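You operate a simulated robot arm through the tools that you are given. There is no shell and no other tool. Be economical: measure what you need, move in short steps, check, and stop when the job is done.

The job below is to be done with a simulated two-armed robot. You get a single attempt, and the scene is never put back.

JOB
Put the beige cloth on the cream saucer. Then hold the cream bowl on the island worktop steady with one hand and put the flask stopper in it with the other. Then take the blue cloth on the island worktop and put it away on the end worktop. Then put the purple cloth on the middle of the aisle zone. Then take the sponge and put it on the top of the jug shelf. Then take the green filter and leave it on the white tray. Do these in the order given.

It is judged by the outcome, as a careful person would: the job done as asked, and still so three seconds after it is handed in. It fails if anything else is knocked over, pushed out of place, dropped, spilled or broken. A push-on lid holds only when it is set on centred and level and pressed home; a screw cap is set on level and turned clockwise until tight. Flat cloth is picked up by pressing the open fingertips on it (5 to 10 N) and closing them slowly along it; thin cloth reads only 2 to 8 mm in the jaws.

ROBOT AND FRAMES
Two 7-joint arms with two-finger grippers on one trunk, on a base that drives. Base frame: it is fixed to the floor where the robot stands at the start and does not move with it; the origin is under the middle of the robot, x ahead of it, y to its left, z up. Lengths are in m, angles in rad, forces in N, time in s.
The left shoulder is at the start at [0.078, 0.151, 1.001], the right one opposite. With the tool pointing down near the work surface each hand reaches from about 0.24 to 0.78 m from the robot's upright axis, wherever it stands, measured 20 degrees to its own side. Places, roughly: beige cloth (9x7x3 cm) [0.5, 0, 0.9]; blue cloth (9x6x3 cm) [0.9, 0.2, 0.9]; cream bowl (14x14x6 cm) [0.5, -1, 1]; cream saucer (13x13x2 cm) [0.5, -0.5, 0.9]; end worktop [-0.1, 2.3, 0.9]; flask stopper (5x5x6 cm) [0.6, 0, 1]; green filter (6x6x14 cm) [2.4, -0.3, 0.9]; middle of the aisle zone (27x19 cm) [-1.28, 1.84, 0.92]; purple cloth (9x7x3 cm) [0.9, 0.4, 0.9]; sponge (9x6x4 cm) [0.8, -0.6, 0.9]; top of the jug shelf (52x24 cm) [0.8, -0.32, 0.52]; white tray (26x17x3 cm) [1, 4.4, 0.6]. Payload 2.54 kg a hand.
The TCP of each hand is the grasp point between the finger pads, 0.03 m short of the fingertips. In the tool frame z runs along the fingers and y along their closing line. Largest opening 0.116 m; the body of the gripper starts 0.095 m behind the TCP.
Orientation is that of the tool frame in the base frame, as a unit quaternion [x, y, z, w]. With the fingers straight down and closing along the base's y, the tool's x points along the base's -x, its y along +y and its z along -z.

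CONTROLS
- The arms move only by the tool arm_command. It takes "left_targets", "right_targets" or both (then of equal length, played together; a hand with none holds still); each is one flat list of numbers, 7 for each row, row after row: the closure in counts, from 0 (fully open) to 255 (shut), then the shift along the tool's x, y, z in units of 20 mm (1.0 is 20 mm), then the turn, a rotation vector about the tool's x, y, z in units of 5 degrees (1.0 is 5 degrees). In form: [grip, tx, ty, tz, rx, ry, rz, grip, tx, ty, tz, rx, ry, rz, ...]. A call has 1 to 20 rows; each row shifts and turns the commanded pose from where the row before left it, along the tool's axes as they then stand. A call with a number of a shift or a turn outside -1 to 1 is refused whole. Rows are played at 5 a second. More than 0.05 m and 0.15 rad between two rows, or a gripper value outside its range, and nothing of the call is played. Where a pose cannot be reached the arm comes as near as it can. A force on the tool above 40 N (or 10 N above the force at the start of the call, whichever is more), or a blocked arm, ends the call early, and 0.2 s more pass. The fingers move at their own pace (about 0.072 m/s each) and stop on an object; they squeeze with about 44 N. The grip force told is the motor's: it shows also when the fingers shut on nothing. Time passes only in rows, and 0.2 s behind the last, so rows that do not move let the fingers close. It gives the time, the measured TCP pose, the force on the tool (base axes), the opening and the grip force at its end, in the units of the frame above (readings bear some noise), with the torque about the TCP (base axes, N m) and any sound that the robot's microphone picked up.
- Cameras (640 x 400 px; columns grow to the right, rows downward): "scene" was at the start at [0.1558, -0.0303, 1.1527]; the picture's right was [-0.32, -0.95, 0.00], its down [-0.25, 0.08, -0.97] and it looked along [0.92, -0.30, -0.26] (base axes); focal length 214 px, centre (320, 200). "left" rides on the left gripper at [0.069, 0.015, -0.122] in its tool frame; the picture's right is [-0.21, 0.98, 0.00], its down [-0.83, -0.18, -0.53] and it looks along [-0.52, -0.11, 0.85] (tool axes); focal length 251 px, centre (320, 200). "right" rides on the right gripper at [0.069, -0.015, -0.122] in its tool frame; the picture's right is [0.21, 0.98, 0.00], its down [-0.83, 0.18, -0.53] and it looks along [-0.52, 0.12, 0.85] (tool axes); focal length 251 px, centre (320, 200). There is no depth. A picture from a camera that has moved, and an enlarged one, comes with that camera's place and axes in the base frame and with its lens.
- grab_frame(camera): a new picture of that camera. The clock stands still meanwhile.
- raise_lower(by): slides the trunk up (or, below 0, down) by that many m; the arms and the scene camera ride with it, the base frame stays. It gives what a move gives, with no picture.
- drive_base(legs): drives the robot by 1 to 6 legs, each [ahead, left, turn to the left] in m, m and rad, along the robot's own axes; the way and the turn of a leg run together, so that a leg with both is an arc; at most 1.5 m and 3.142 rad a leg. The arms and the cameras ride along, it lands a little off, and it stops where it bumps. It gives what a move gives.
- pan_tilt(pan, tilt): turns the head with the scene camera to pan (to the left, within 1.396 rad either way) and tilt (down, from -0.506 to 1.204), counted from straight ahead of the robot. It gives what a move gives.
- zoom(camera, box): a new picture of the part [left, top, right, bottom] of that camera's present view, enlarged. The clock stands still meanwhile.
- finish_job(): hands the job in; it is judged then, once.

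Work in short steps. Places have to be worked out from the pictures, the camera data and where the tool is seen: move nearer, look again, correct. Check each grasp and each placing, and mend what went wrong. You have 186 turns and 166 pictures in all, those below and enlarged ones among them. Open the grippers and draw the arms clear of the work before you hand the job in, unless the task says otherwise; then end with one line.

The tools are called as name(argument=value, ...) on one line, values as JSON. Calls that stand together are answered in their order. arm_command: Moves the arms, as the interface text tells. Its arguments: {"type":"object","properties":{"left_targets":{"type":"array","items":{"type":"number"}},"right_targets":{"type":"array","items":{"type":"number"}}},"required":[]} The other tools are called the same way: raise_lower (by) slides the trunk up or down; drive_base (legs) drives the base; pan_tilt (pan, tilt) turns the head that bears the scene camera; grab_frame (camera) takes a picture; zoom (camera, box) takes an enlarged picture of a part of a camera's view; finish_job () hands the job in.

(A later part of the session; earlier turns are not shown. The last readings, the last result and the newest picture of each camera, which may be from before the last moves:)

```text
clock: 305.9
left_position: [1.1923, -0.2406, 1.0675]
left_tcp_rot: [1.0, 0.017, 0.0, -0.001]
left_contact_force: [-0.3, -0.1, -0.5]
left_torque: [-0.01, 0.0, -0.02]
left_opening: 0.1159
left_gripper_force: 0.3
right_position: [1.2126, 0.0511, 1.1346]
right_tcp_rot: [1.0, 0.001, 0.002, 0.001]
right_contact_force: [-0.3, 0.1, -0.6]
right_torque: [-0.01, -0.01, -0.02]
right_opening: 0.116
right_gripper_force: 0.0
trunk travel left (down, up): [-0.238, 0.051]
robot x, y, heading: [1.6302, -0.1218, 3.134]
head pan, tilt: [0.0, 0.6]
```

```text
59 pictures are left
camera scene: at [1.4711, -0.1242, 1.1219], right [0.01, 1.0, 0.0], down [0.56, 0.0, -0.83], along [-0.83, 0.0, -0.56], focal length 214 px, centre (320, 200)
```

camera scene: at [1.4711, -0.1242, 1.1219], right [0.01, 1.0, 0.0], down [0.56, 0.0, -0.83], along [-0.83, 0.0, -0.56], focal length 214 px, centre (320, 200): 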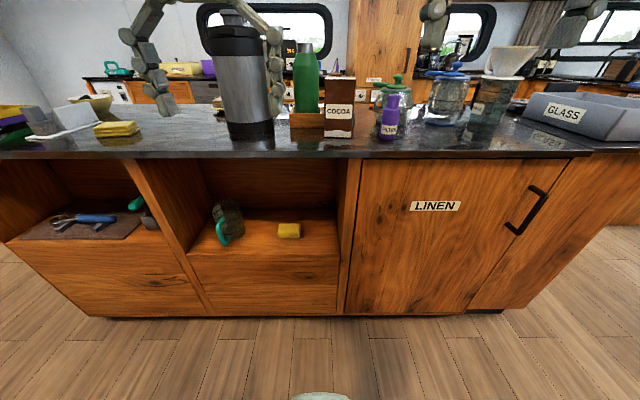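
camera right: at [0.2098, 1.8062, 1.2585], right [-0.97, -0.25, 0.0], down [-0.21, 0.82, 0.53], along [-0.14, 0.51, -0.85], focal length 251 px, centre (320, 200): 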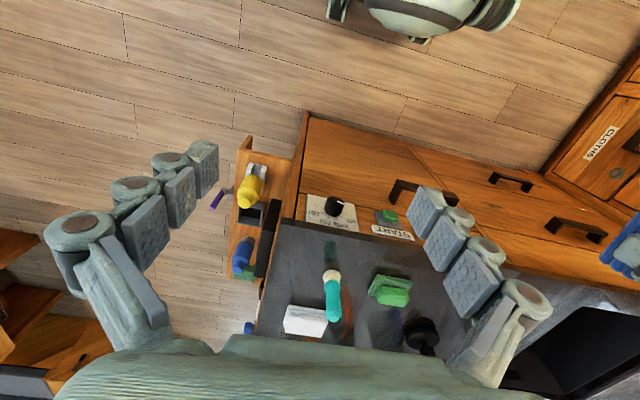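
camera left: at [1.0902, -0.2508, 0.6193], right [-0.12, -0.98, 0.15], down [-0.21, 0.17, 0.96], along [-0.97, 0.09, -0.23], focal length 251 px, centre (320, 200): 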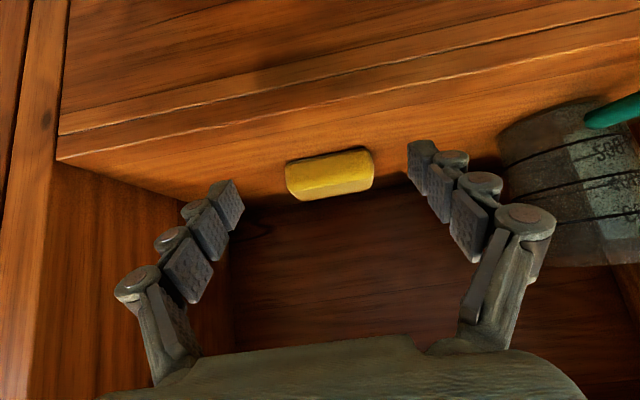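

The sponge is on the jug shelf. Now I'll turn to the back counter for the green filter.

drive_base(legs=[[0, 0, 3.14]])

pan_tilt(pan=-0.1, tilt=0.4)

grab_frame(camera="scene")

```text
clock: 313.7
left_position: [2.0693, -0.0343, 1.0688]
left_tcp_rot: [0.015, 1.0, -0.001, -0.001]
left_contact_force: [-0.7, 0.8, -0.6]
left_torque: [-0.02, 0.01, -0.01]
left_opening: 0.116
left_gripper_force: 0.0
right_position: [2.0334, -0.3248, 1.1352]
right_tcp_rot: [0.028, 1.0, -0.001, -0.001]
right_contact_force: [-0.2, -0.1, -0.5]
right_torque: [-0.01, 0.01, 0.02]
right_opening: 0.1156
right_gripper_force: 0.0
trunk travel left (down, up): [-0.238, 0.051]
robot x, y, heading: [1.6288, -0.1257, -0.073]
head pan, tilt: [0.0, 0.6]
```

```text
clock: 314.4
left_position: [2.0695, -0.0348, 1.0685]
left_tcp_rot: [0.015, 1.0, 0.0, 0.0]
left_contact_force: [0.4, -0.1, -0.2]
left_torque: [0.0, -0.03, -0.03]
left_opening: 0.1162
left_gripper_force: 0.1
right_position: [2.0333, -0.3257, 1.1357]
right_tcp_rot: [0.028, 1.0, 0.001, -0.001]
right_contact_force: [0.2, 0.3, 0.1]
right_torque: [0.01, 0.02, 0.0]
right_opening: 0.1161
right_gripper_force: 0.0
trunk travel left (down, up): [-0.238, 0.051]
robot x, y, heading: [1.6247, -0.1227, -0.062]
head pan, tilt: [-0.099, 0.4]
```

```text
58 pictures are left
camera scene: at [1.7864, -0.1451, 1.1401], right [-0.17, -0.99, 0.0], down [-0.38, 0.06, -0.92], along [0.91, -0.15, -0.39], focal length 214 px, centre (320, 200)
```

scene: 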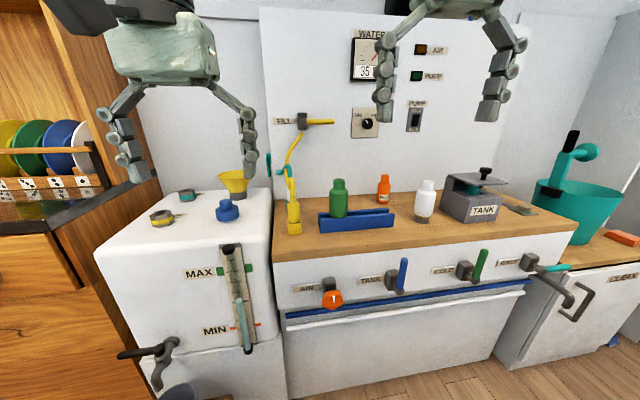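

The green bottle stands in or behind a blue rack. I'll zoom in.

zoom(camera="scene", box=[270, 150, 470, 275])

grab_frame(camera="right")

```text
3.20 times, centred on (370, 212) of scene
camera zoom: at [1.7864, -0.1451, 1.1401], right [-0.17, -0.99, 0.0], down [-0.38, 0.06, -0.92], along [0.91, -0.15, -0.39], focal length 686 px, centre (160, 160)
```

zoom: 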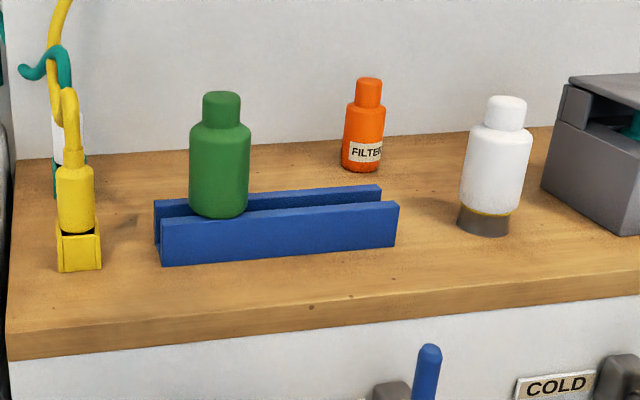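

```text
56 pictures are left
camera right: at [1.9635, -0.3364, 1.2584], right [-0.16, 0.99, 0.0], down [0.84, 0.13, 0.53], along [0.53, 0.09, -0.85], focal length 251 px, centre (320, 200)
```

right: 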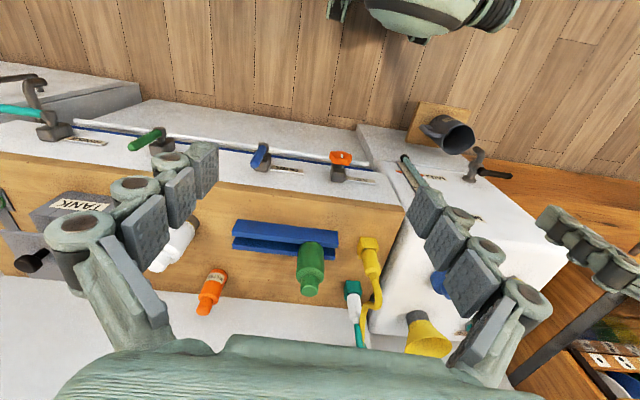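

The filter's top is near [2.352, -0.293, 0.953], standing in the blue rack on a lower counter. I'll drive in slightly and bring the right hand above it.

drive_base(legs=[[0.12, 0, 0.062]])

arm_command(right_targets=[57, 0, 0, -0.2, 0, 0, 0])

grab_frame(camera="right")

grab_frame(camera="scene")

```text
clock: 315.6
left_position: [2.1846, -0.0126, 1.0676]
left_tcp_rot: [-0.015, 1.0, -0.001, 0.0]
left_contact_force: [-0.2, 0.0, -0.1]
left_torque: [0.02, 0.05, -0.03]
left_opening: 0.1159
left_gripper_force: 0.0
right_position: [2.1673, -0.3039, 1.1342]
right_tcp_rot: [-0.001, 1.0, -0.001, -0.002]
right_contact_force: [-0.4, -0.2, 0.0]
right_torque: [-0.05, 0.02, -0.04]
right_opening: 0.1159
right_gripper_force: 0.0
trunk travel left (down, up): [-0.238, 0.051]
robot x, y, heading: [1.7497, -0.134, -0.007]
head pan, tilt: [-0.099, 0.4]
```

```text
clock: 316.1
left_position: [2.1837, -0.0123, 1.0694]
left_tcp_rot: [-0.015, 1.0, -0.002, 0.0]
left_contact_force: [-0.4, -0.2, 0.8]
left_torque: [0.0, -0.01, -0.02]
left_opening: 0.1162
left_gripper_force: 0.1
right_position: [2.1652, -0.3045, 1.1391]
right_tcp_rot: [-0.001, 1.0, 0.001, 0.0]
right_contact_force: [-1.1, -0.4, 0.0]
right_torque: [0.03, 0.02, 0.0]
right_opening: 0.0899
right_gripper_force: 0.0
trunk travel left (down, up): [-0.238, 0.051]
robot x, y, heading: [1.7483, -0.1277, -0.007]
head pan, tilt: [-0.099, 0.4]
```

```text
55 pictures are left
camera right: at [2.0965, -0.3199, 1.2623], right [-0.22, 0.98, 0.0], down [0.83, 0.18, 0.53], along [0.52, 0.12, -0.85], focal length 251 px, centre (320, 200)
```

right: 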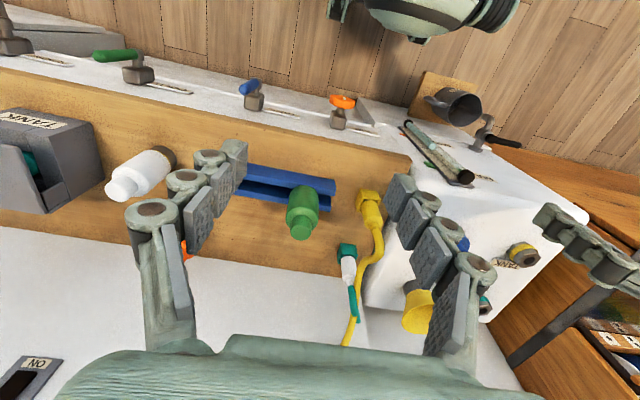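

```text
54 pictures are left
camera scene: at [1.9081, -0.1396, 1.1401], right [-0.11, -0.99, 0.0], down [-0.39, 0.04, -0.92], along [0.92, -0.1, -0.39], focal length 214 px, centre (320, 200)
```

scene: 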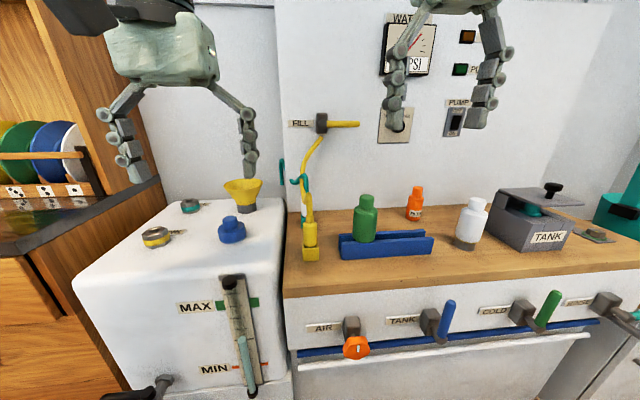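

Both views agree on [2.352, -0.292]. I'll move above it.

arm_command(right_targets=[57, -0.935, 0.06, 0.3, 0, 0, 0, 57, -0.935, 0.06, 0.3, 0, 0, 0, 57, -0.935, 0.06, 0.3, 0, 0, 0, 57, -0.935, 0.06, 0.3, 0, 0, 0, 57, -0.935, 0.06, 0.3, 0, 0, 0, 57, -0.935, 0.06, 0.3, 0, 0, 0, 57, -0.935, 0.06, 0.3, 0, 0, 0, 57, -0.935, 0.06, 0.3, 0, 0, 0, 57, -0.935, 0.06, 0.3, 0, 0, 0, 57, -0.935, 0.06, 0.3, 0, 0, 0])

grab_frame(camera="right")

```text
clock: 318.2
left_position: [2.1852, -0.0124, 1.0687]
left_tcp_rot: [-0.015, 1.0, -0.001, 0.0]
left_contact_force: [-0.7, 0.6, 0.8]
left_torque: [-0.01, 0.02, 0.0]
left_opening: 0.1161
left_gripper_force: 0.0
right_position: [2.3249, -0.3225, 1.0598]
right_tcp_rot: [-0.001, 1.0, 0.001, 0.0]
right_contact_force: [0.3, 0.3, -0.1]
right_torque: [0.0, 0.0, -0.01]
right_opening: 0.0897
right_gripper_force: 0.0
right hand out of reach, approached as far as the arm can: row 6, 7, 8, 9, 10
trunk travel left (down, up): [-0.238, 0.051]
robot x, y, heading: [1.7482, -0.1266, -0.002]
head pan, tilt: [-0.099, 0.4]
```

```text
53 pictures are left
camera right: at [2.2557, -0.3374, 1.1831], right [-0.22, 0.98, 0.0], down [0.83, 0.18, 0.53], along [0.52, 0.12, -0.85], focal length 251 px, centre (320, 200)
```

right: 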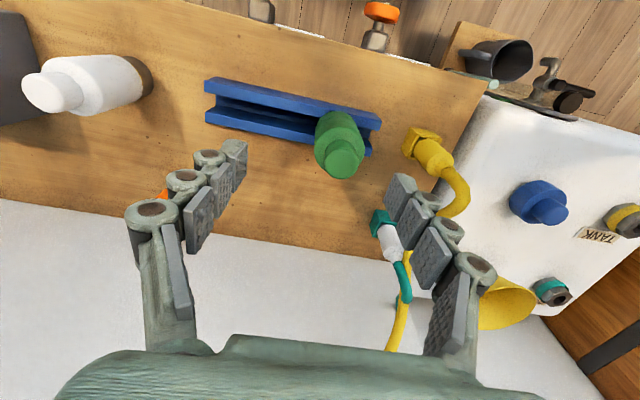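

Too high and far for the right arm here. I'll pull back, lift the left hand clear of the tank, then lower the trunk and approach the filter horizontally from the front.

arm_command(left_targets=[0, 0.8, 0, -1, 0, 0, 0, 0, 0.8, 0, -1, 0, 0, 0, 0, 0.8, 0, -1, 0, 0, 0, 0, 0.8, 0, -1, 0, 0, 0, 0, 0.8, 0, -1, 0, 0, 0], right_targets=[57, 0.9, 0.3, 0, 0, 0, 0, 57, 0.9, 0.3, 0, 0, 0, 0, 57, 0.9, 0.3, 0, 0, 0, 0, 57, 0.9, 0.3, 0, 0, 0, 0, 57, 0.9, 0.3, 0, 0, 0, 0])

raise_lower(by=-0.12)

grab_frame(camera="right")

grab_frame(camera="scene")

```text
clock: 319.4
left_position: [2.1022, -0.0162, 1.1695]
left_tcp_rot: [-0.016, 1.0, -0.002, 0.001]
left_contact_force: [-0.3, -0.2, -0.5]
left_torque: [0.0, -0.02, 0.01]
left_opening: 0.116
left_gripper_force: 0.0
right_position: [2.2336, -0.2907, 1.0617]
right_tcp_rot: [-0.002, 1.0, 0.001, -0.001]
right_contact_force: [0.0, -0.2, -0.2]
right_torque: [0.03, -0.03, 0.0]
right_opening: 0.0902
right_gripper_force: 0.1
trunk travel left (down, up): [-0.238, 0.051]
robot x, y, heading: [1.7535, -0.1309, -0.009]
head pan, tilt: [-0.099, 0.4]
```

```text
clock: 320.9
left_position: [2.1032, -0.0164, 1.0489]
left_tcp_rot: [-0.016, 1.0, -0.001, 0.001]
left_contact_force: [-1.4, -0.5, 0.3]
left_torque: [-0.01, 0.0, 0.01]
left_opening: 0.1159
left_gripper_force: 0.0
right_position: [2.2342, -0.291, 0.9422]
right_tcp_rot: [-0.002, 1.0, -0.001, 0.0]
right_contact_force: [0.9, -0.5, 0.7]
right_torque: [0.01, -0.04, 0.03]
right_opening: 0.0899
right_gripper_force: 0.0
trunk travel left (down, up): [-0.118, 0.171]
robot x, y, heading: [1.7498, -0.1294, -0.004]
head pan, tilt: [-0.099, 0.4]
```

```text
52 pictures are left
camera right: at [2.1653, -0.3061, 1.0655], right [-0.22, 0.98, 0.0], down [0.83, 0.18, 0.53], along [0.52, 0.12, -0.85], focal length 251 px, centre (320, 200)
```

right: 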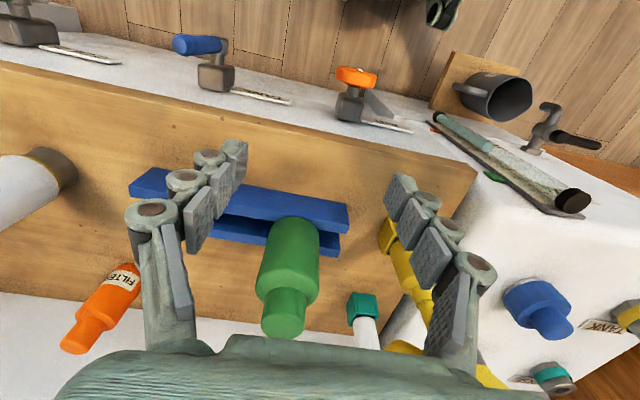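

```text
51 pictures are left
camera scene: at [1.908, -0.1397, 1.0202], right [-0.11, -0.99, 0.0], down [-0.39, 0.04, -0.92], along [0.92, -0.1, -0.39], focal length 214 px, centre (320, 200)
```

scene: 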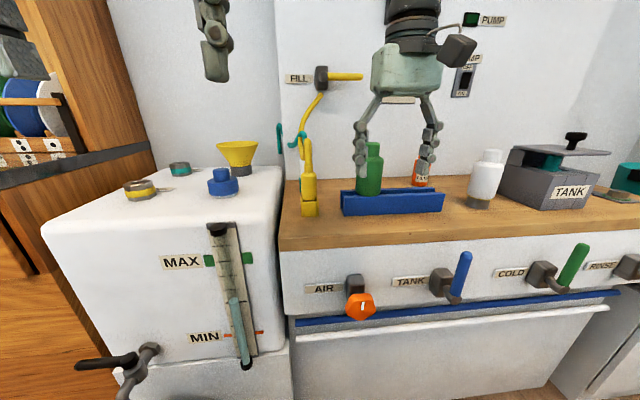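

The filter is straight ahead of the hand. I'll lower to body height, then move forward so the fingers pass either side.

arm_command(right_targets=[57, 0, 0, 0.8, 0, 0, 0, 57, 0, 0, 0.75, 0, 0, 0, 57, 0, 0, 0.7, 0, 0, 0, 57, -0.9, -0.03, 0, 0, 0, 0, 57, -0.9, -0.03, 0, 0, 0, 0])

grab_frame(camera="right")

zoom(camera="scene", box=[270, 110, 470, 235])

```text
clock: 322.1
left_position: [2.1056, -0.0164, 1.0482]
left_tcp_rot: [-0.015, 1.0, -0.001, 0.0]
left_contact_force: [-0.5, 0.1, -1.2]
left_torque: [0.02, -0.04, 0.0]
left_opening: 0.116
left_gripper_force: 0.0
right_position: [2.2696, -0.2924, 0.8964]
right_tcp_rot: [-0.001, 1.0, 0.001, -0.002]
right_contact_force: [0.4, -0.8, 0.1]
right_torque: [-0.04, -0.02, -0.02]
right_opening: 0.0901
right_gripper_force: 0.1
trunk travel left (down, up): [-0.118, 0.171]
robot x, y, heading: [1.7475, -0.1313, -0.007]
head pan, tilt: [-0.099, 0.4]
```

```text
50 pictures are left
camera right: at [2.2016, -0.3073, 1.0204], right [-0.22, 0.98, 0.0], down [0.83, 0.18, 0.53], along [0.52, 0.12, -0.85], focal length 251 px, centre (320, 200)
```

right: 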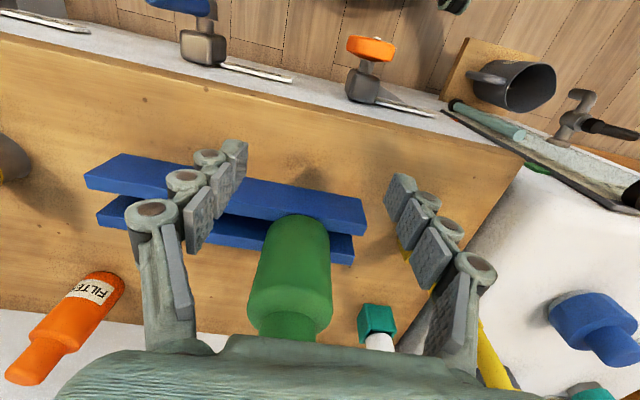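

```text
3.20 times, centred on (370, 172) of scene
camera zoom: at [1.9083, -0.1398, 1.0201], right [-0.11, -0.99, 0.0], down [-0.39, 0.04, -0.92], along [0.92, -0.1, -0.39], focal length 686 px, centre (160, 288)
```

zoom: 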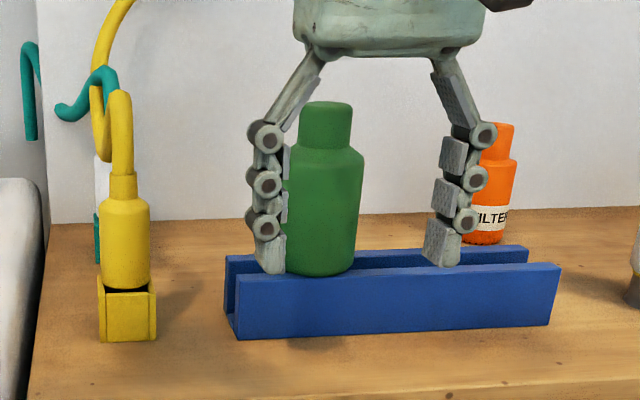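

Alignment is within a few mm. I'll move forward 8 cm to enclose the body.

arm_command(right_targets=[57, -0.8, -0.05, 0, 0, 0, 0, 57, -0.8, -0.05, 0, 0, 0, 0, 57, -0.8, -0.05, 0, 0, 0, 0, 57, -0.8, 0, 0, 0, 0, 0, 57, -0.75, 0, 0, 0, 0, 0])

grab_frame(camera="right")

zoom(camera="scene", box=[270, 110, 470, 235])

```text
clock: 323.4
left_position: [2.1037, -0.0171, 1.0488]
left_tcp_rot: [-0.016, 1.0, -0.001, -0.001]
left_contact_force: [-0.2, -0.8, 0.6]
left_torque: [0.01, 0.01, -0.01]
left_opening: 0.1162
left_gripper_force: 0.0
right_position: [2.3373, -0.3079, 0.8933]
right_tcp_rot: [-0.002, 1.0, 0.001, -0.001]
right_contact_force: [-0.1, 0.0, -0.3]
right_torque: [0.06, 0.0, 0.0]
right_opening: 0.09
right_gripper_force: 0.0
right hand out of reach, approached as far as the arm can: row 4, 5
trunk travel left (down, up): [-0.118, 0.171]
robot x, y, heading: [1.7479, -0.1306, -0.004]
head pan, tilt: [-0.099, 0.4]
```

```text
48 pictures are left
camera right: at [2.2681, -0.3246, 1.017], right [-0.22, 0.98, 0.0], down [0.83, 0.18, 0.53], along [0.52, 0.12, -0.85], focal length 251 px, centre (320, 200)
```

right: 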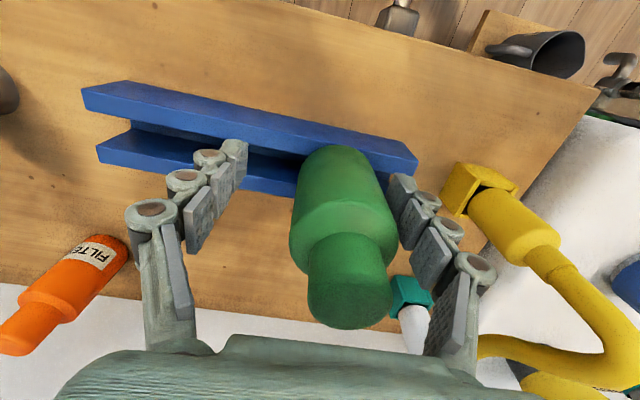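

```text
3.20 times, centred on (370, 172) of scene
camera zoom: at [1.9085, -0.14, 1.02], right [-0.11, -0.99, 0.0], down [-0.39, 0.04, -0.92], along [0.92, -0.1, -0.39], focal length 686 px, centre (160, 288)
```

zoom: 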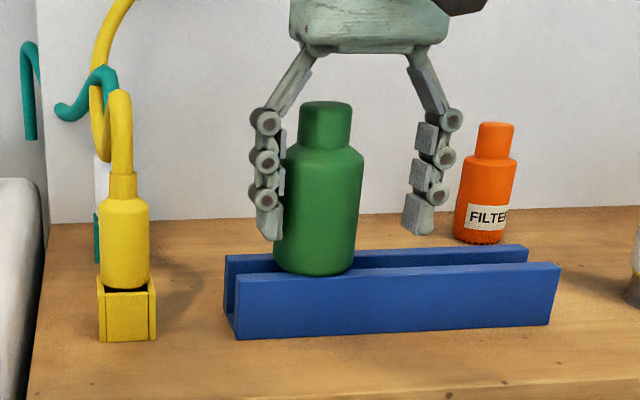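

The arm ran slightly short and drifted 1.5 cm to the right. A small base nudge will centre it.

drive_base(legs=[[0, 0.014, 0], [0.014, 0, 0]])

grab_frame(camera="right")

```text
clock: 324.5
left_position: [2.1176, -0.0025, 1.0482]
left_tcp_rot: [-0.015, 1.0, -0.002, 0.0]
left_contact_force: [-0.1, -0.1, 0.0]
left_torque: [-0.05, 0.04, 0.0]
left_opening: 0.1162
left_gripper_force: 0.0
right_position: [2.3499, -0.2955, 0.8936]
right_tcp_rot: [-0.001, 1.0, 0.001, -0.001]
right_contact_force: [0.5, 0.1, -0.6]
right_torque: [0.01, 0.0, 0.0]
right_opening: 0.0898
right_gripper_force: 0.0
trunk travel left (down, up): [-0.118, 0.171]
robot x, y, heading: [1.7639, -0.1138, -0.004]
head pan, tilt: [-0.099, 0.4]
```

```text
46 pictures are left
camera right: at [2.282, -0.3103, 1.0172], right [-0.22, 0.98, 0.0], down [0.83, 0.18, 0.53], along [0.52, 0.12, -0.85], focal length 251 px, centre (320, 200)
```

right: 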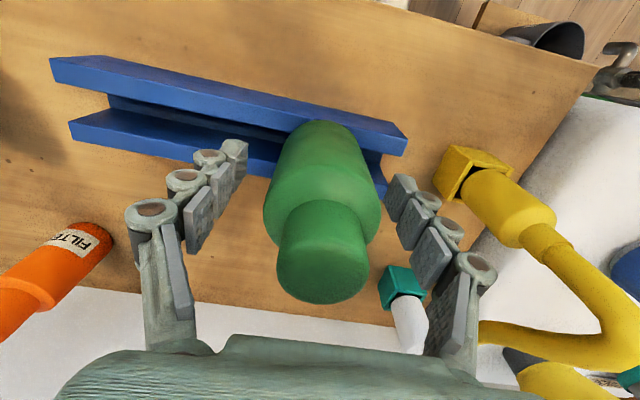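

Centred. I'll close on the body.

arm_command(right_targets=[80, 0, 0, 0, 0, 0, 0, 105, 0, 0, 0, 0, 0, 0, 130, 0, 0, 0, 0, 0, 0, 160, 0, 0, 0, 0, 0, 0, 190, 0, 0, 0, 0, 0, 0])

zoom(camera="scene", box=[270, 110, 470, 235])

```text
clock: 325.7
left_position: [2.1187, -0.0018, 1.0499]
left_tcp_rot: [-0.015, 1.0, -0.001, -0.001]
left_contact_force: [-0.5, -1.0, 1.9]
left_torque: [-0.02, -0.01, -0.01]
left_opening: 0.1161
left_gripper_force: 0.0
right_position: [2.3516, -0.2941, 0.8943]
right_tcp_rot: [-0.002, 1.0, 0.001, -0.001]
right_contact_force: [1.6, 0.9, 1.8]
right_torque: [0.07, 0.04, -0.01]
right_opening: 0.0546
right_gripper_force: 44.2
trunk travel left (down, up): [-0.118, 0.171]
robot x, y, heading: [1.7666, -0.1192, -0.003]
head pan, tilt: [-0.099, 0.4]
```

```text
3.20 times, centred on (370, 172) of scene
camera zoom: at [1.9223, -0.1261, 1.0202], right [-0.11, -0.99, 0.0], down [-0.39, 0.04, -0.92], along [0.92, -0.1, -0.39], focal length 686 px, centre (160, 288)
```

zoom: 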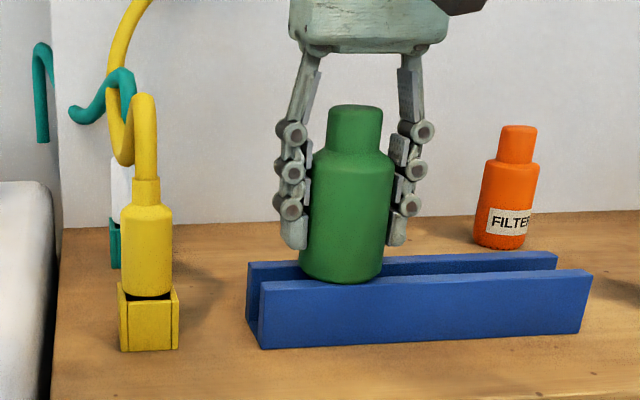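

Gripped. I'll lift it straight up with the trunk.

raise_lower(by=0.13)

grab_frame(camera="scene")

```text
clock: 327.3
left_position: [2.12, -0.0016, 1.1792]
left_tcp_rot: [-0.015, 1.0, -0.001, 0.0]
left_contact_force: [0.5, -0.1, -0.1]
left_torque: [0.01, 0.01, -0.01]
left_opening: 0.1158
left_gripper_force: 0.1
right_position: [2.3502, -0.2943, 1.023]
right_tcp_rot: [-0.002, 1.0, 0.001, -0.002]
right_contact_force: [-0.4, 0.6, -2.6]
right_torque: [0.03, -0.01, -0.01]
right_opening: 0.0544
right_gripper_force: 44.0
trunk travel left (down, up): [-0.248, 0.041]
robot x, y, heading: [1.7643, -0.1154, -0.003]
head pan, tilt: [-0.099, 0.4]
```

```text
44 pictures are left
camera scene: at [1.9227, -0.1262, 1.15], right [-0.11, -0.99, 0.0], down [-0.39, 0.04, -0.92], along [0.92, -0.1, -0.39], focal length 214 px, centre (320, 200)
```

scene: 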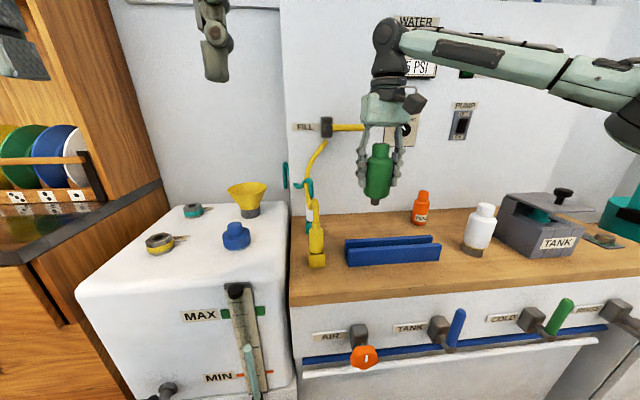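

The filter is free; it has a small spigot underneath, so it will have to be laid on its side on the tray. I'll retract it and drive toward the tray, which should be on the low cabinet near [1, 4.4].

arm_command(right_targets=[190, 0.9, -0.1, -0.3, 0, 0, 0, 190, 0.9, -0.1, -0.3, 0, 0, 0, 190, 0.9, -0.1, -0.3, 0, 0, 0, 190, 0.9, -0.1, -0.3, 0, 0, 0, 190, 0.9, -0.1, -0.3, 0, 0, 0, 190, 0.9, -0.1, -0.3, 0, 0, 0, 190, 0.9, -0.1, -0.3, 0, 0, 0, 190, 0.9, -0.1, -0.3, 0, 0, 0])

drive_base(legs=[[-0.17, 0, 0], [0, 0, 1.571], [1.5, 0, 0], [0, 0.62, 0], [1.2, 0, 0]])

pan_tilt(pan=0, tilt=0.45)

grab_frame(camera="scene")

```text
clock: 329.1
left_position: [2.1189, -0.0024, 1.1794]
left_tcp_rot: [-0.016, 1.0, -0.001, 0.001]
left_contact_force: [0.2, 0.3, -0.1]
left_torque: [0.01, 0.0, 0.01]
left_opening: 0.1159
left_gripper_force: 0.1
right_position: [2.2057, -0.3105, 1.0736]
right_tcp_rot: [-0.002, 1.0, 0.001, -0.001]
right_contact_force: [0.7, -0.7, -2.5]
right_torque: [0.0, -0.02, -0.02]
right_opening: 0.0547
right_gripper_force: 43.8
trunk travel left (down, up): [-0.248, 0.041]
robot x, y, heading: [1.7611, -0.1172, -0.01]
head pan, tilt: [-0.099, 0.4]
```

```text
clock: 352.9
left_position: [1.0496, 2.9648, 1.1784]
left_tcp_rot: [-0.703, 0.711, -0.001, 0.001]
left_contact_force: [0.2, -0.9, -0.6]
left_torque: [-0.02, 0.02, -0.02]
left_opening: 0.1162
left_gripper_force: 0.0
right_position: [1.3612, 3.0394, 1.0724]
right_tcp_rot: [-0.694, 0.72, 0.0, -0.001]
right_contact_force: [0.2, 0.2, -0.9]
right_torque: [-0.04, 0.0, -0.01]
right_opening: 0.0547
right_gripper_force: 44.1
trunk travel left (down, up): [-0.248, 0.041]
robot x, y, heading: [1.1504, 2.6043, 1.527]
head pan, tilt: [-0.099, 0.4]
```

```text
clock: 353.6
left_position: [1.0495, 2.9644, 1.1795]
left_tcp_rot: [-0.704, 0.711, 0.0, 0.0]
left_contact_force: [0.6, 0.9, -0.3]
left_torque: [-0.02, 0.0, 0.01]
left_opening: 0.116
left_gripper_force: 0.0
right_position: [1.3603, 3.0394, 1.0733]
right_tcp_rot: [-0.694, 0.72, 0.0, -0.001]
right_contact_force: [0.2, -0.7, -1.9]
right_torque: [-0.04, 0.0, 0.05]
right_opening: 0.0544
right_gripper_force: 43.8
trunk travel left (down, up): [-0.248, 0.041]
robot x, y, heading: [1.1447, 2.6041, 1.529]
head pan, tilt: [0.0, 0.45]
```

```text
43 pictures are left
camera scene: at [1.1541, 2.7637, 1.1454], right [1.0, -0.05, 0.0], down [-0.02, -0.43, -0.9], along [0.04, 0.9, -0.44], focal length 214 px, centre (320, 200)
```

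scene: 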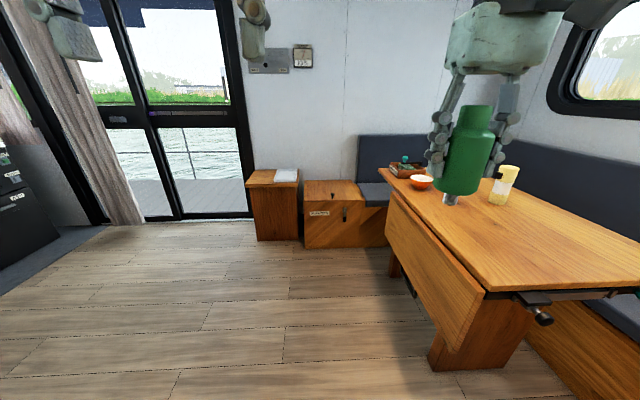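

The white tray is on the small cabinet by the door. I'll zoom in.

zoom(camera="scene", box=[220, 140, 380, 260])

```text
3.33 times, centred on (300, 200) of scene
camera zoom: at [1.1541, 2.7637, 1.1454], right [1.0, -0.05, 0.0], down [-0.02, -0.43, -0.9], along [0.04, 0.9, -0.44], focal length 715 px, centre (387, 200)
```

zoom: 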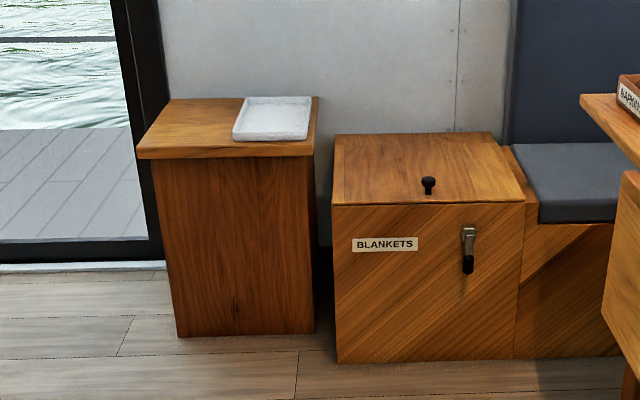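

The tray lies lengthwise along y, centred near [0.967, 4.31]. I'll drive in so it sits in front of the right arm, then lower the trunk.

drive_base(legs=[[0, 0, 0.04], [0, 0.32, 0], [1.02, 0, 0]])

grab_frame(camera="right")

pan_tilt(pan=-0.2, tilt=0.75)

grab_frame(camera="scene")

```text
clock: 362.5
left_position: [0.7132, 3.9738, 1.1782]
left_tcp_rot: [0.721, -0.693, 0.001, 0.0]
left_contact_force: [-0.9, -0.1, 1.4]
left_torque: [0.0, -0.01, 0.0]
left_opening: 0.116
left_gripper_force: 0.0
right_position: [1.0209, 4.0656, 1.0727]
right_tcp_rot: [0.711, -0.703, 0.0, 0.001]
right_contact_force: [1.2, 0.2, -2.3]
right_torque: [0.03, 0.01, 0.03]
right_opening: 0.0545
right_gripper_force: 43.9
trunk travel left (down, up): [-0.248, 0.041]
robot x, y, heading: [0.8261, 3.6218, 1.571]
head pan, tilt: [0.0, 0.45]
```

```text
41 pictures are left
camera right: at [1.0358, 3.9973, 1.1969], right [-0.97, -0.23, 0.0], down [-0.19, 0.82, 0.53], along [-0.12, 0.52, -0.85], focal length 251 px, centre (320, 200)
```

right: 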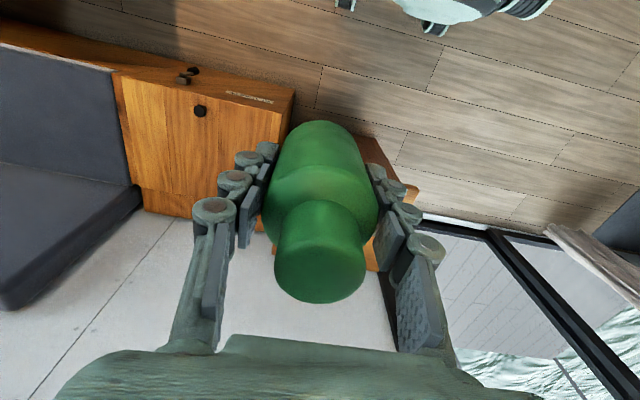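

```text
clock: 363.3
left_position: [0.7127, 3.9741, 1.1788]
left_tcp_rot: [0.721, -0.693, 0.001, 0.0]
left_contact_force: [0.4, -0.6, -0.2]
left_torque: [0.01, 0.03, 0.0]
left_opening: 0.1161
left_gripper_force: 0.0
right_position: [1.019, 4.0653, 1.0736]
right_tcp_rot: [0.711, -0.703, 0.0, 0.001]
right_contact_force: [-0.5, 0.3, -3.1]
right_torque: [-0.06, 0.01, 0.01]
right_opening: 0.0547
right_gripper_force: 44.2
trunk travel left (down, up): [-0.248, 0.041]
robot x, y, heading: [0.8297, 3.6193, 1.572]
head pan, tilt: [-0.201, 0.75]
```

```text
40 pictures are left
camera scene: at [0.844, 3.7688, 1.119], right [0.98, -0.2, 0.0], down [-0.13, -0.67, -0.73], along [0.14, 0.72, -0.68], focal length 214 px, centre (320, 200)
```

scene: 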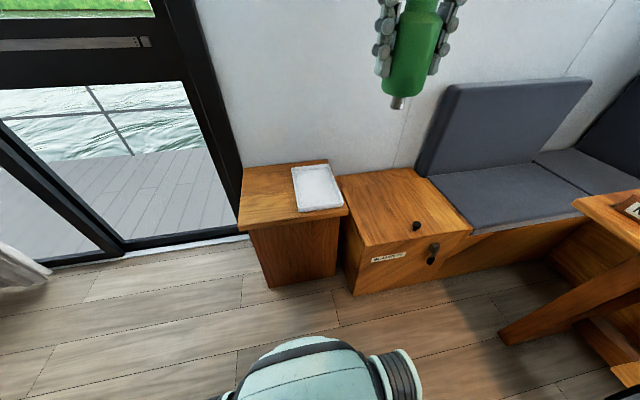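

The tray centre is nearer [0.955, 4.39], with the cabinet front at y≈4.24. I'll lower the trunk, move in 0.2 m, then tilt the hand 60° so the bottle can lie down.

raise_lower(by=-0.22)

drive_base(legs=[[0.18, 0, 0]])

arm_command(right_targets=[190, 0, 0, 0, 0, -1, 0, 190, 0, 0, 0, 0, -1, 0, 190, 0, 0, 0, 0, -1, 0, 190, 0, 0, 0, 0, -1, 0, 190, 0, 0, 0, 0, -1, 0, 190, 0, 0, 0, 0, -1, 0, 190, 0, 0, 0, 0, -1, 0, 190, 0, 0, 0, 0, -1, 0, 190, 0, 0, 0, 0, -1, 0, 190, 0, 0, 0, 0, -1, 0, 190, 0, 0, 0, 0, -1, 0, 190, 0, 0, 0, 0, -1, 0])

grab_frame(camera="scene")

grab_frame(camera="right")

```text
clock: 365.6
left_position: [0.7125, 3.9757, 0.9594]
left_tcp_rot: [0.721, -0.693, 0.0, -0.001]
left_contact_force: [0.9, 0.2, -0.1]
left_torque: [0.0, -0.01, 0.01]
left_opening: 0.116
left_gripper_force: 0.0
right_position: [1.0189, 4.0651, 0.8537]
right_tcp_rot: [0.711, -0.703, 0.0, 0.0]
right_contact_force: [0.7, 0.0, -2.5]
right_torque: [0.01, 0.02, 0.02]
right_opening: 0.0545
right_gripper_force: 43.7
trunk travel left (down, up): [-0.028, 0.261]
robot x, y, heading: [0.8296, 3.6205, 1.575]
head pan, tilt: [-0.201, 0.75]
```

```text
clock: 367.1
left_position: [0.7101, 4.1497, 0.9583]
left_tcp_rot: [0.723, -0.691, 0.001, 0.0]
left_contact_force: [-0.6, -0.3, -0.1]
left_torque: [0.03, -0.01, -0.01]
left_opening: 0.1161
left_gripper_force: 0.0
right_position: [1.0171, 4.2419, 0.8532]
right_tcp_rot: [0.713, -0.701, -0.001, 0.001]
right_contact_force: [0.5, -0.2, -2.5]
right_torque: [-0.01, 0.02, -0.02]
right_opening: 0.0545
right_gripper_force: 44.2
trunk travel left (down, up): [-0.028, 0.261]
robot x, y, heading: [0.8246, 3.8007, 1.578]
head pan, tilt: [-0.201, 0.75]
```

```text
clock: 369.7
left_position: [0.7113, 4.1499, 0.9586]
left_tcp_rot: [0.723, -0.691, -0.001, -0.001]
left_contact_force: [0.1, -0.3, 0.1]
left_torque: [0.0, -0.04, 0.02]
left_opening: 0.116
left_gripper_force: 0.1
right_position: [1.0167, 4.2464, 0.8594]
right_tcp_rot: [0.617, -0.608, -0.356, -0.35]
right_contact_force: [-0.6, -0.1, -1.7]
right_torque: [0.01, 0.04, -0.03]
right_opening: 0.0541
right_gripper_force: 44.0
right hand out of reach, approached as far as the arm can: row 12
trunk travel left (down, up): [-0.028, 0.261]
robot x, y, heading: [0.8315, 3.7978, 1.578]
head pan, tilt: [-0.201, 0.75]
```

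```text
39 pictures are left
camera scene: at [0.8427, 3.9447, 0.899], right [0.98, -0.19, 0.0], down [-0.13, -0.67, -0.73], along [0.14, 0.72, -0.68], focal length 214 px, centre (320, 200)
```

scene: 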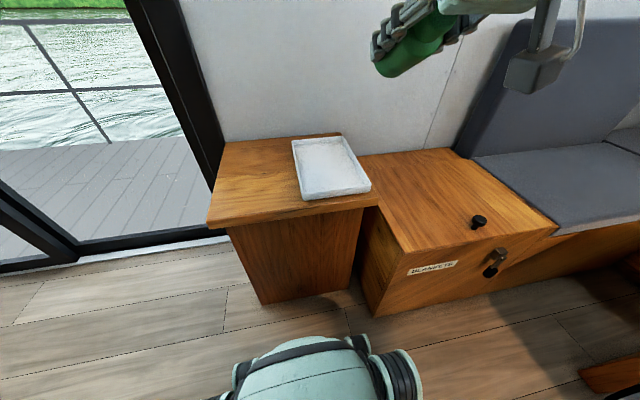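

```text
38 pictures are left
camera right: at [1.0335, 4.1077, 0.8623], right [-0.97, -0.12, -0.18], down [-0.18, -0.05, 0.98], along [-0.13, 0.99, 0.03], focal length 251 px, centre (320, 200)
```

right: 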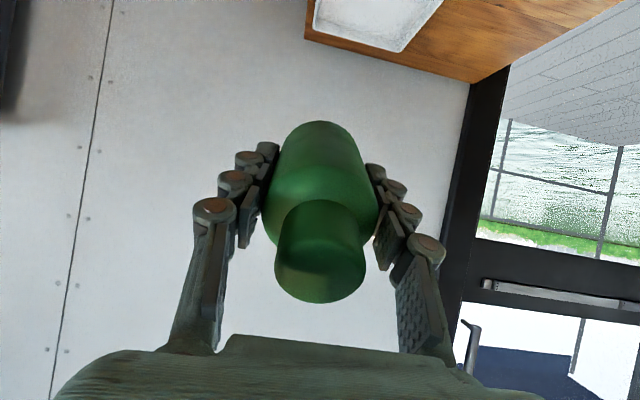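

The bottle is tilted 60°. The tray is centred near [0.962, 4.41]; I'll move above it.

arm_command(right_targets=[190, 0.37, 0.275, 0.955, 0, 0, 0, 190, 0.37, 0.275, 0.955, 0, 0, 0, 190, 0.37, 0.275, 0.955, 0, 0, 0, 190, 0.37, 0.275, 0.955, 0, 0, 0, 190, 0.37, 0.275, 0.955, 0, 0, 0, 190, 0.37, 0.275, 0.955, 0, 0, 0, 190, 0.37, 0.275, 0.955, 0, 0, 0, 190, 0.37, 0.275, 0.955, 0, 0, 0])

grab_frame(camera="scene")

grab_frame(camera="right")

```text
clock: 371.5
left_position: [0.7095, 4.1492, 0.9588]
left_tcp_rot: [0.722, -0.691, 0.0, 0.0]
left_contact_force: [0.1, 0.0, 0.0]
left_torque: [0.02, -0.01, -0.04]
left_opening: 0.1158
left_gripper_force: 0.1
right_position: [0.9696, 4.3507, 0.7329]
right_tcp_rot: [0.617, -0.608, -0.356, -0.35]
right_contact_force: [-0.6, -0.6, -2.1]
right_torque: [-0.02, 0.04, -0.01]
right_opening: 0.0545
right_gripper_force: 43.4
right hand out of reach, approached as far as the arm can: row 2
trunk travel left (down, up): [-0.028, 0.261]
robot x, y, heading: [0.8318, 3.7967, 1.583]
head pan, tilt: [-0.201, 0.75]
```

```text
37 pictures are left
camera scene: at [0.8427, 3.9446, 0.899], right [0.98, -0.19, 0.0], down [-0.13, -0.67, -0.73], along [0.14, 0.72, -0.68], focal length 214 px, centre (320, 200)
```

scene: 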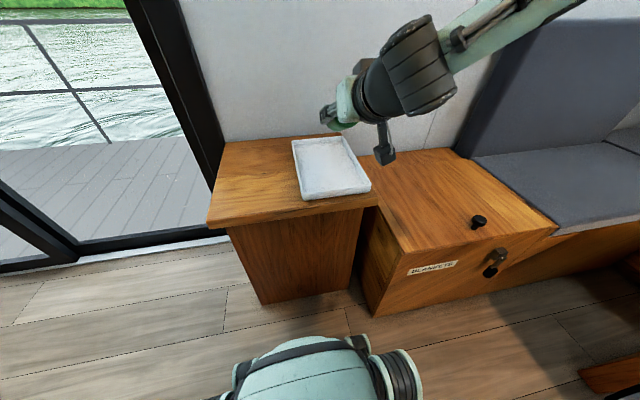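

```text
36 pictures are left
camera right: at [0.9875, 4.2098, 0.7359], right [-0.98, -0.12, -0.18], down [-0.18, -0.05, 0.98], along [-0.13, 0.99, 0.03], focal length 251 px, centre (320, 200)
```

right: 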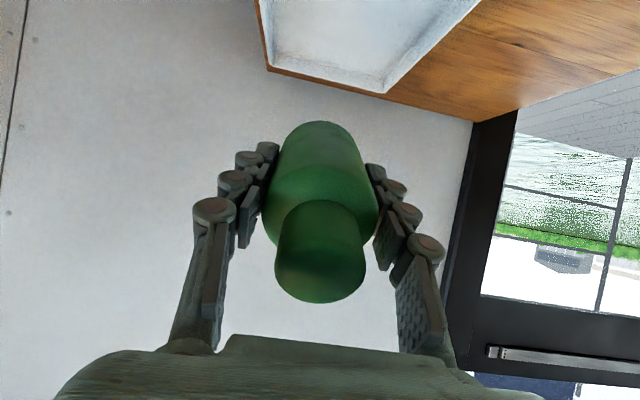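

Triangulating puts the tray's rim at z≈0.605 and its centre at [0.964, 4.385]. I'll come down to just above it and look.

arm_command(right_targets=[190, 0.54, 0.15, 0.72, 0, 0, 0, 190, 0.54, 0.15, 0.72, 0, 0, 0, 190, 0.6, 0, 0.35, 0, 0, 0, 190, 0.6, 0, 0.35, 0, 0, 0])

zoom(camera="scene", box=[230, 60, 430, 230])

grab_frame(camera="left")

```text
clock: 372.5
left_position: [0.7109, 4.1508, 0.959]
left_tcp_rot: [0.723, -0.691, 0.001, 0.0]
left_contact_force: [0.1, -0.3, 0.7]
left_torque: [0.03, 0.02, 0.0]
left_opening: 0.1161
left_gripper_force: 0.1
right_position: [0.9634, 4.3648, 0.6737]
right_tcp_rot: [0.618, -0.608, -0.355, -0.349]
right_contact_force: [0.1, 0.7, -2.5]
right_torque: [0.0, -0.02, 0.01]
right_opening: 0.0545
right_gripper_force: 43.6
trunk travel left (down, up): [-0.028, 0.261]
robot x, y, heading: [0.824, 3.7992, 1.578]
head pan, tilt: [-0.201, 0.75]
```

```text
2.35 times, centred on (330, 145) of scene
camera zoom: at [0.8427, 3.9447, 0.899], right [0.98, -0.19, 0.0], down [-0.13, -0.67, -0.73], along [0.14, 0.72, -0.68], focal length 505 px, centre (296, 329)
```

zoom: 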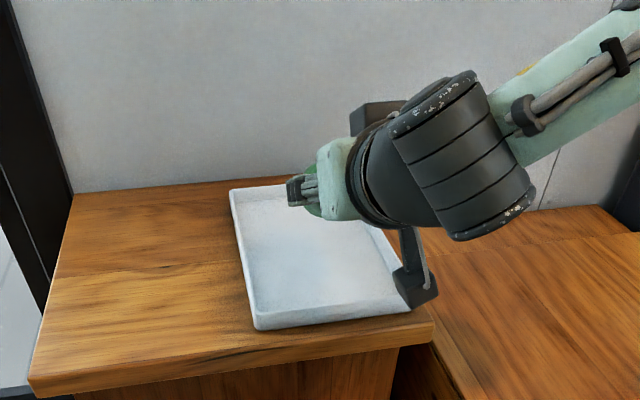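

```text
34 pictures are left
camera left: at [0.6988, 4.0796, 1.0808], right [-0.98, 0.17, 0.0], down [0.14, 0.83, 0.53], along [0.09, 0.53, -0.84], focal length 251 px, centre (320, 200)
```

left: 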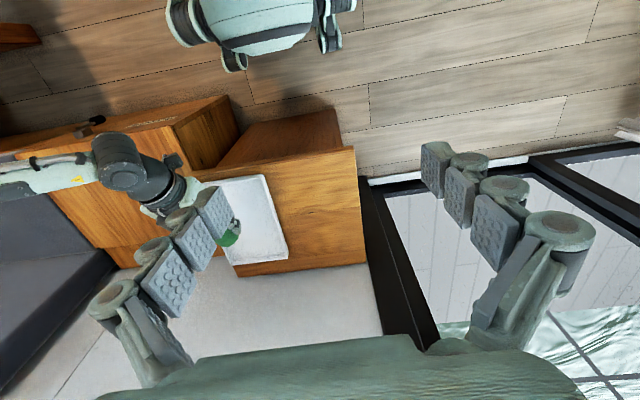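

I'll shift 1.5 cm toward the tray's middle and lower slowly until the bottle's base touches.

arm_command(right_targets=[190, 0, 0.8, 0, 0, 0, 0, 190, 0.43, 0, 0.25, 0, 0, 0, 190, 0.35, 0, 0.2, 0, 0, 0, 190, 0.26, 0, 0.15, 0, 0, 0])

zoom(camera="left", box=[130, 140, 330, 280])

```text
clock: 373.5
left_position: [0.7104, 4.1492, 0.9587]
left_tcp_rot: [0.723, -0.691, 0.0, -0.001]
left_contact_force: [-0.3, -0.9, -0.4]
left_torque: [-0.04, -0.01, 0.0]
left_opening: 0.1161
left_gripper_force: 0.0
right_position: [0.9496, 4.3649, 0.6485]
right_tcp_rot: [0.617, -0.608, -0.356, -0.35]
right_contact_force: [0.9, -0.2, -2.0]
right_torque: [-0.01, -0.01, -0.01]
right_opening: 0.0547
right_gripper_force: 43.7
trunk travel left (down, up): [-0.028, 0.261]
robot x, y, heading: [0.8287, 3.7972, 1.577]
head pan, tilt: [-0.201, 0.75]
```

```text
2.86 times, centred on (230, 210) of left
camera zoom: at [0.6988, 4.0796, 1.0808], right [-0.98, 0.17, 0.0], down [0.14, 0.83, 0.53], along [0.09, 0.53, -0.84], focal length 718 px, centre (577, 171)
```

zoom: 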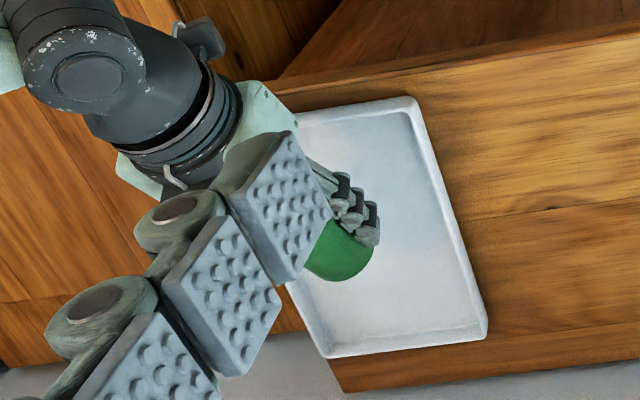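

Well within the tray. I'll continue down to contact.

arm_command(right_targets=[190, 0.22, 0.2, 0.12, 0, 0, 0, 190, 0.17, 0, 0.1, 0, 0, 0])

```text
clock: 374.1
left_position: [0.7101, 4.1504, 0.9596]
left_tcp_rot: [0.722, -0.692, 0.0, 0.0]
left_contact_force: [-1.3, -0.3, 0.4]
left_torque: [-0.02, 0.02, 0.0]
left_opening: 0.1159
left_gripper_force: 0.1
right_position: [0.9444, 4.3645, 0.6401]
right_tcp_rot: [0.617, -0.608, -0.356, -0.351]
right_contact_force: [-0.5, 0.9, -1.8]
right_torque: [-0.02, 0.01, -0.02]
right_opening: 0.0547
right_gripper_force: 44.0
trunk travel left (down, up): [-0.028, 0.261]
robot x, y, heading: [0.8282, 3.8011, 1.578]
head pan, tilt: [-0.201, 0.75]
```

No contact yet, so I'll go a bit lower.

arm_command(right_targets=[190, 0.17, 0, 0.1, 0, 0, 0, 190, 0.17, 0, 0.1, 0, 0, 0])

zoom(camera="left", box=[130, 140, 330, 280])

zoom(camera="scene", box=[230, 60, 430, 230])

```text
clock: 374.7
left_position: [0.711, 4.1505, 0.9597]
left_tcp_rot: [0.722, -0.692, 0.0, 0.0]
left_contact_force: [0.5, 0.0, 0.1]
left_torque: [-0.01, -0.01, -0.03]
left_opening: 0.116
left_gripper_force: 0.2
right_position: [0.9441, 4.3655, 0.6308]
right_tcp_rot: [0.618, -0.608, -0.356, -0.35]
right_contact_force: [-0.1, 0.0, -2.6]
right_torque: [0.0, 0.0, 0.01]
right_opening: 0.0547
right_gripper_force: 44.3
trunk travel left (down, up): [-0.028, 0.261]
robot x, y, heading: [0.8286, 3.795, 1.58]
head pan, tilt: [-0.201, 0.75]
```

```text
2.86 times, centred on (230, 210) of left
camera zoom: at [0.6988, 4.0796, 1.0808], right [-0.98, 0.17, 0.0], down [0.14, 0.83, 0.53], along [0.09, 0.53, -0.84], focal length 718 px, centre (577, 171)
```

zoom: 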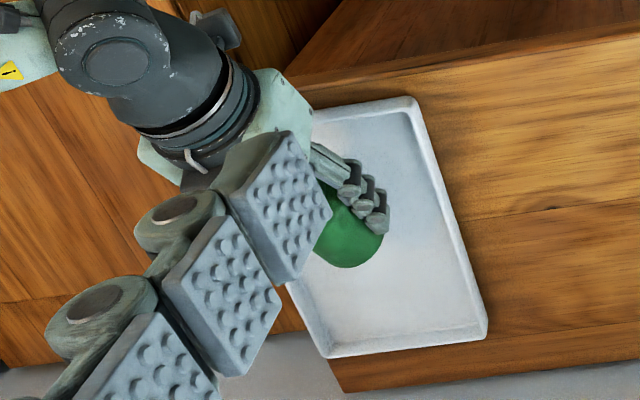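

```text
2.35 times, centred on (330, 145) of scene
camera zoom: at [0.8427, 3.9447, 0.899], right [0.98, -0.19, 0.0], down [-0.13, -0.67, -0.73], along [0.14, 0.72, -0.68], focal length 505 px, centre (296, 329)
```

zoom: 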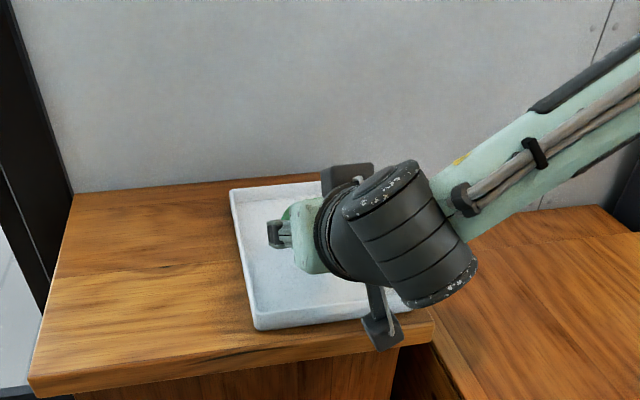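

Still no contact. I'll keep lowering in small steps, watching the force.

arm_command(right_targets=[190, 0.17, 0, 0.1, 0, 0, 0, 190, 0.17, 0, 0.1, 0, 0, 0])

```text
clock: 375.3
left_position: [0.7101, 4.1507, 0.9596]
left_tcp_rot: [0.722, -0.692, 0.001, -0.001]
left_contact_force: [0.5, 0.6, -0.1]
left_torque: [-0.02, 0.0, 0.0]
left_opening: 0.116
left_gripper_force: 0.1
right_position: [0.9446, 4.3655, 0.6237]
right_tcp_rot: [0.618, -0.608, -0.356, -0.35]
right_contact_force: [0.2, 0.4, -2.1]
right_torque: [0.0, -0.01, 0.0]
right_opening: 0.0546
right_gripper_force: 43.4
trunk travel left (down, up): [-0.028, 0.261]
robot x, y, heading: [0.8256, 3.7953, 1.58]
head pan, tilt: [-0.201, 0.75]
```

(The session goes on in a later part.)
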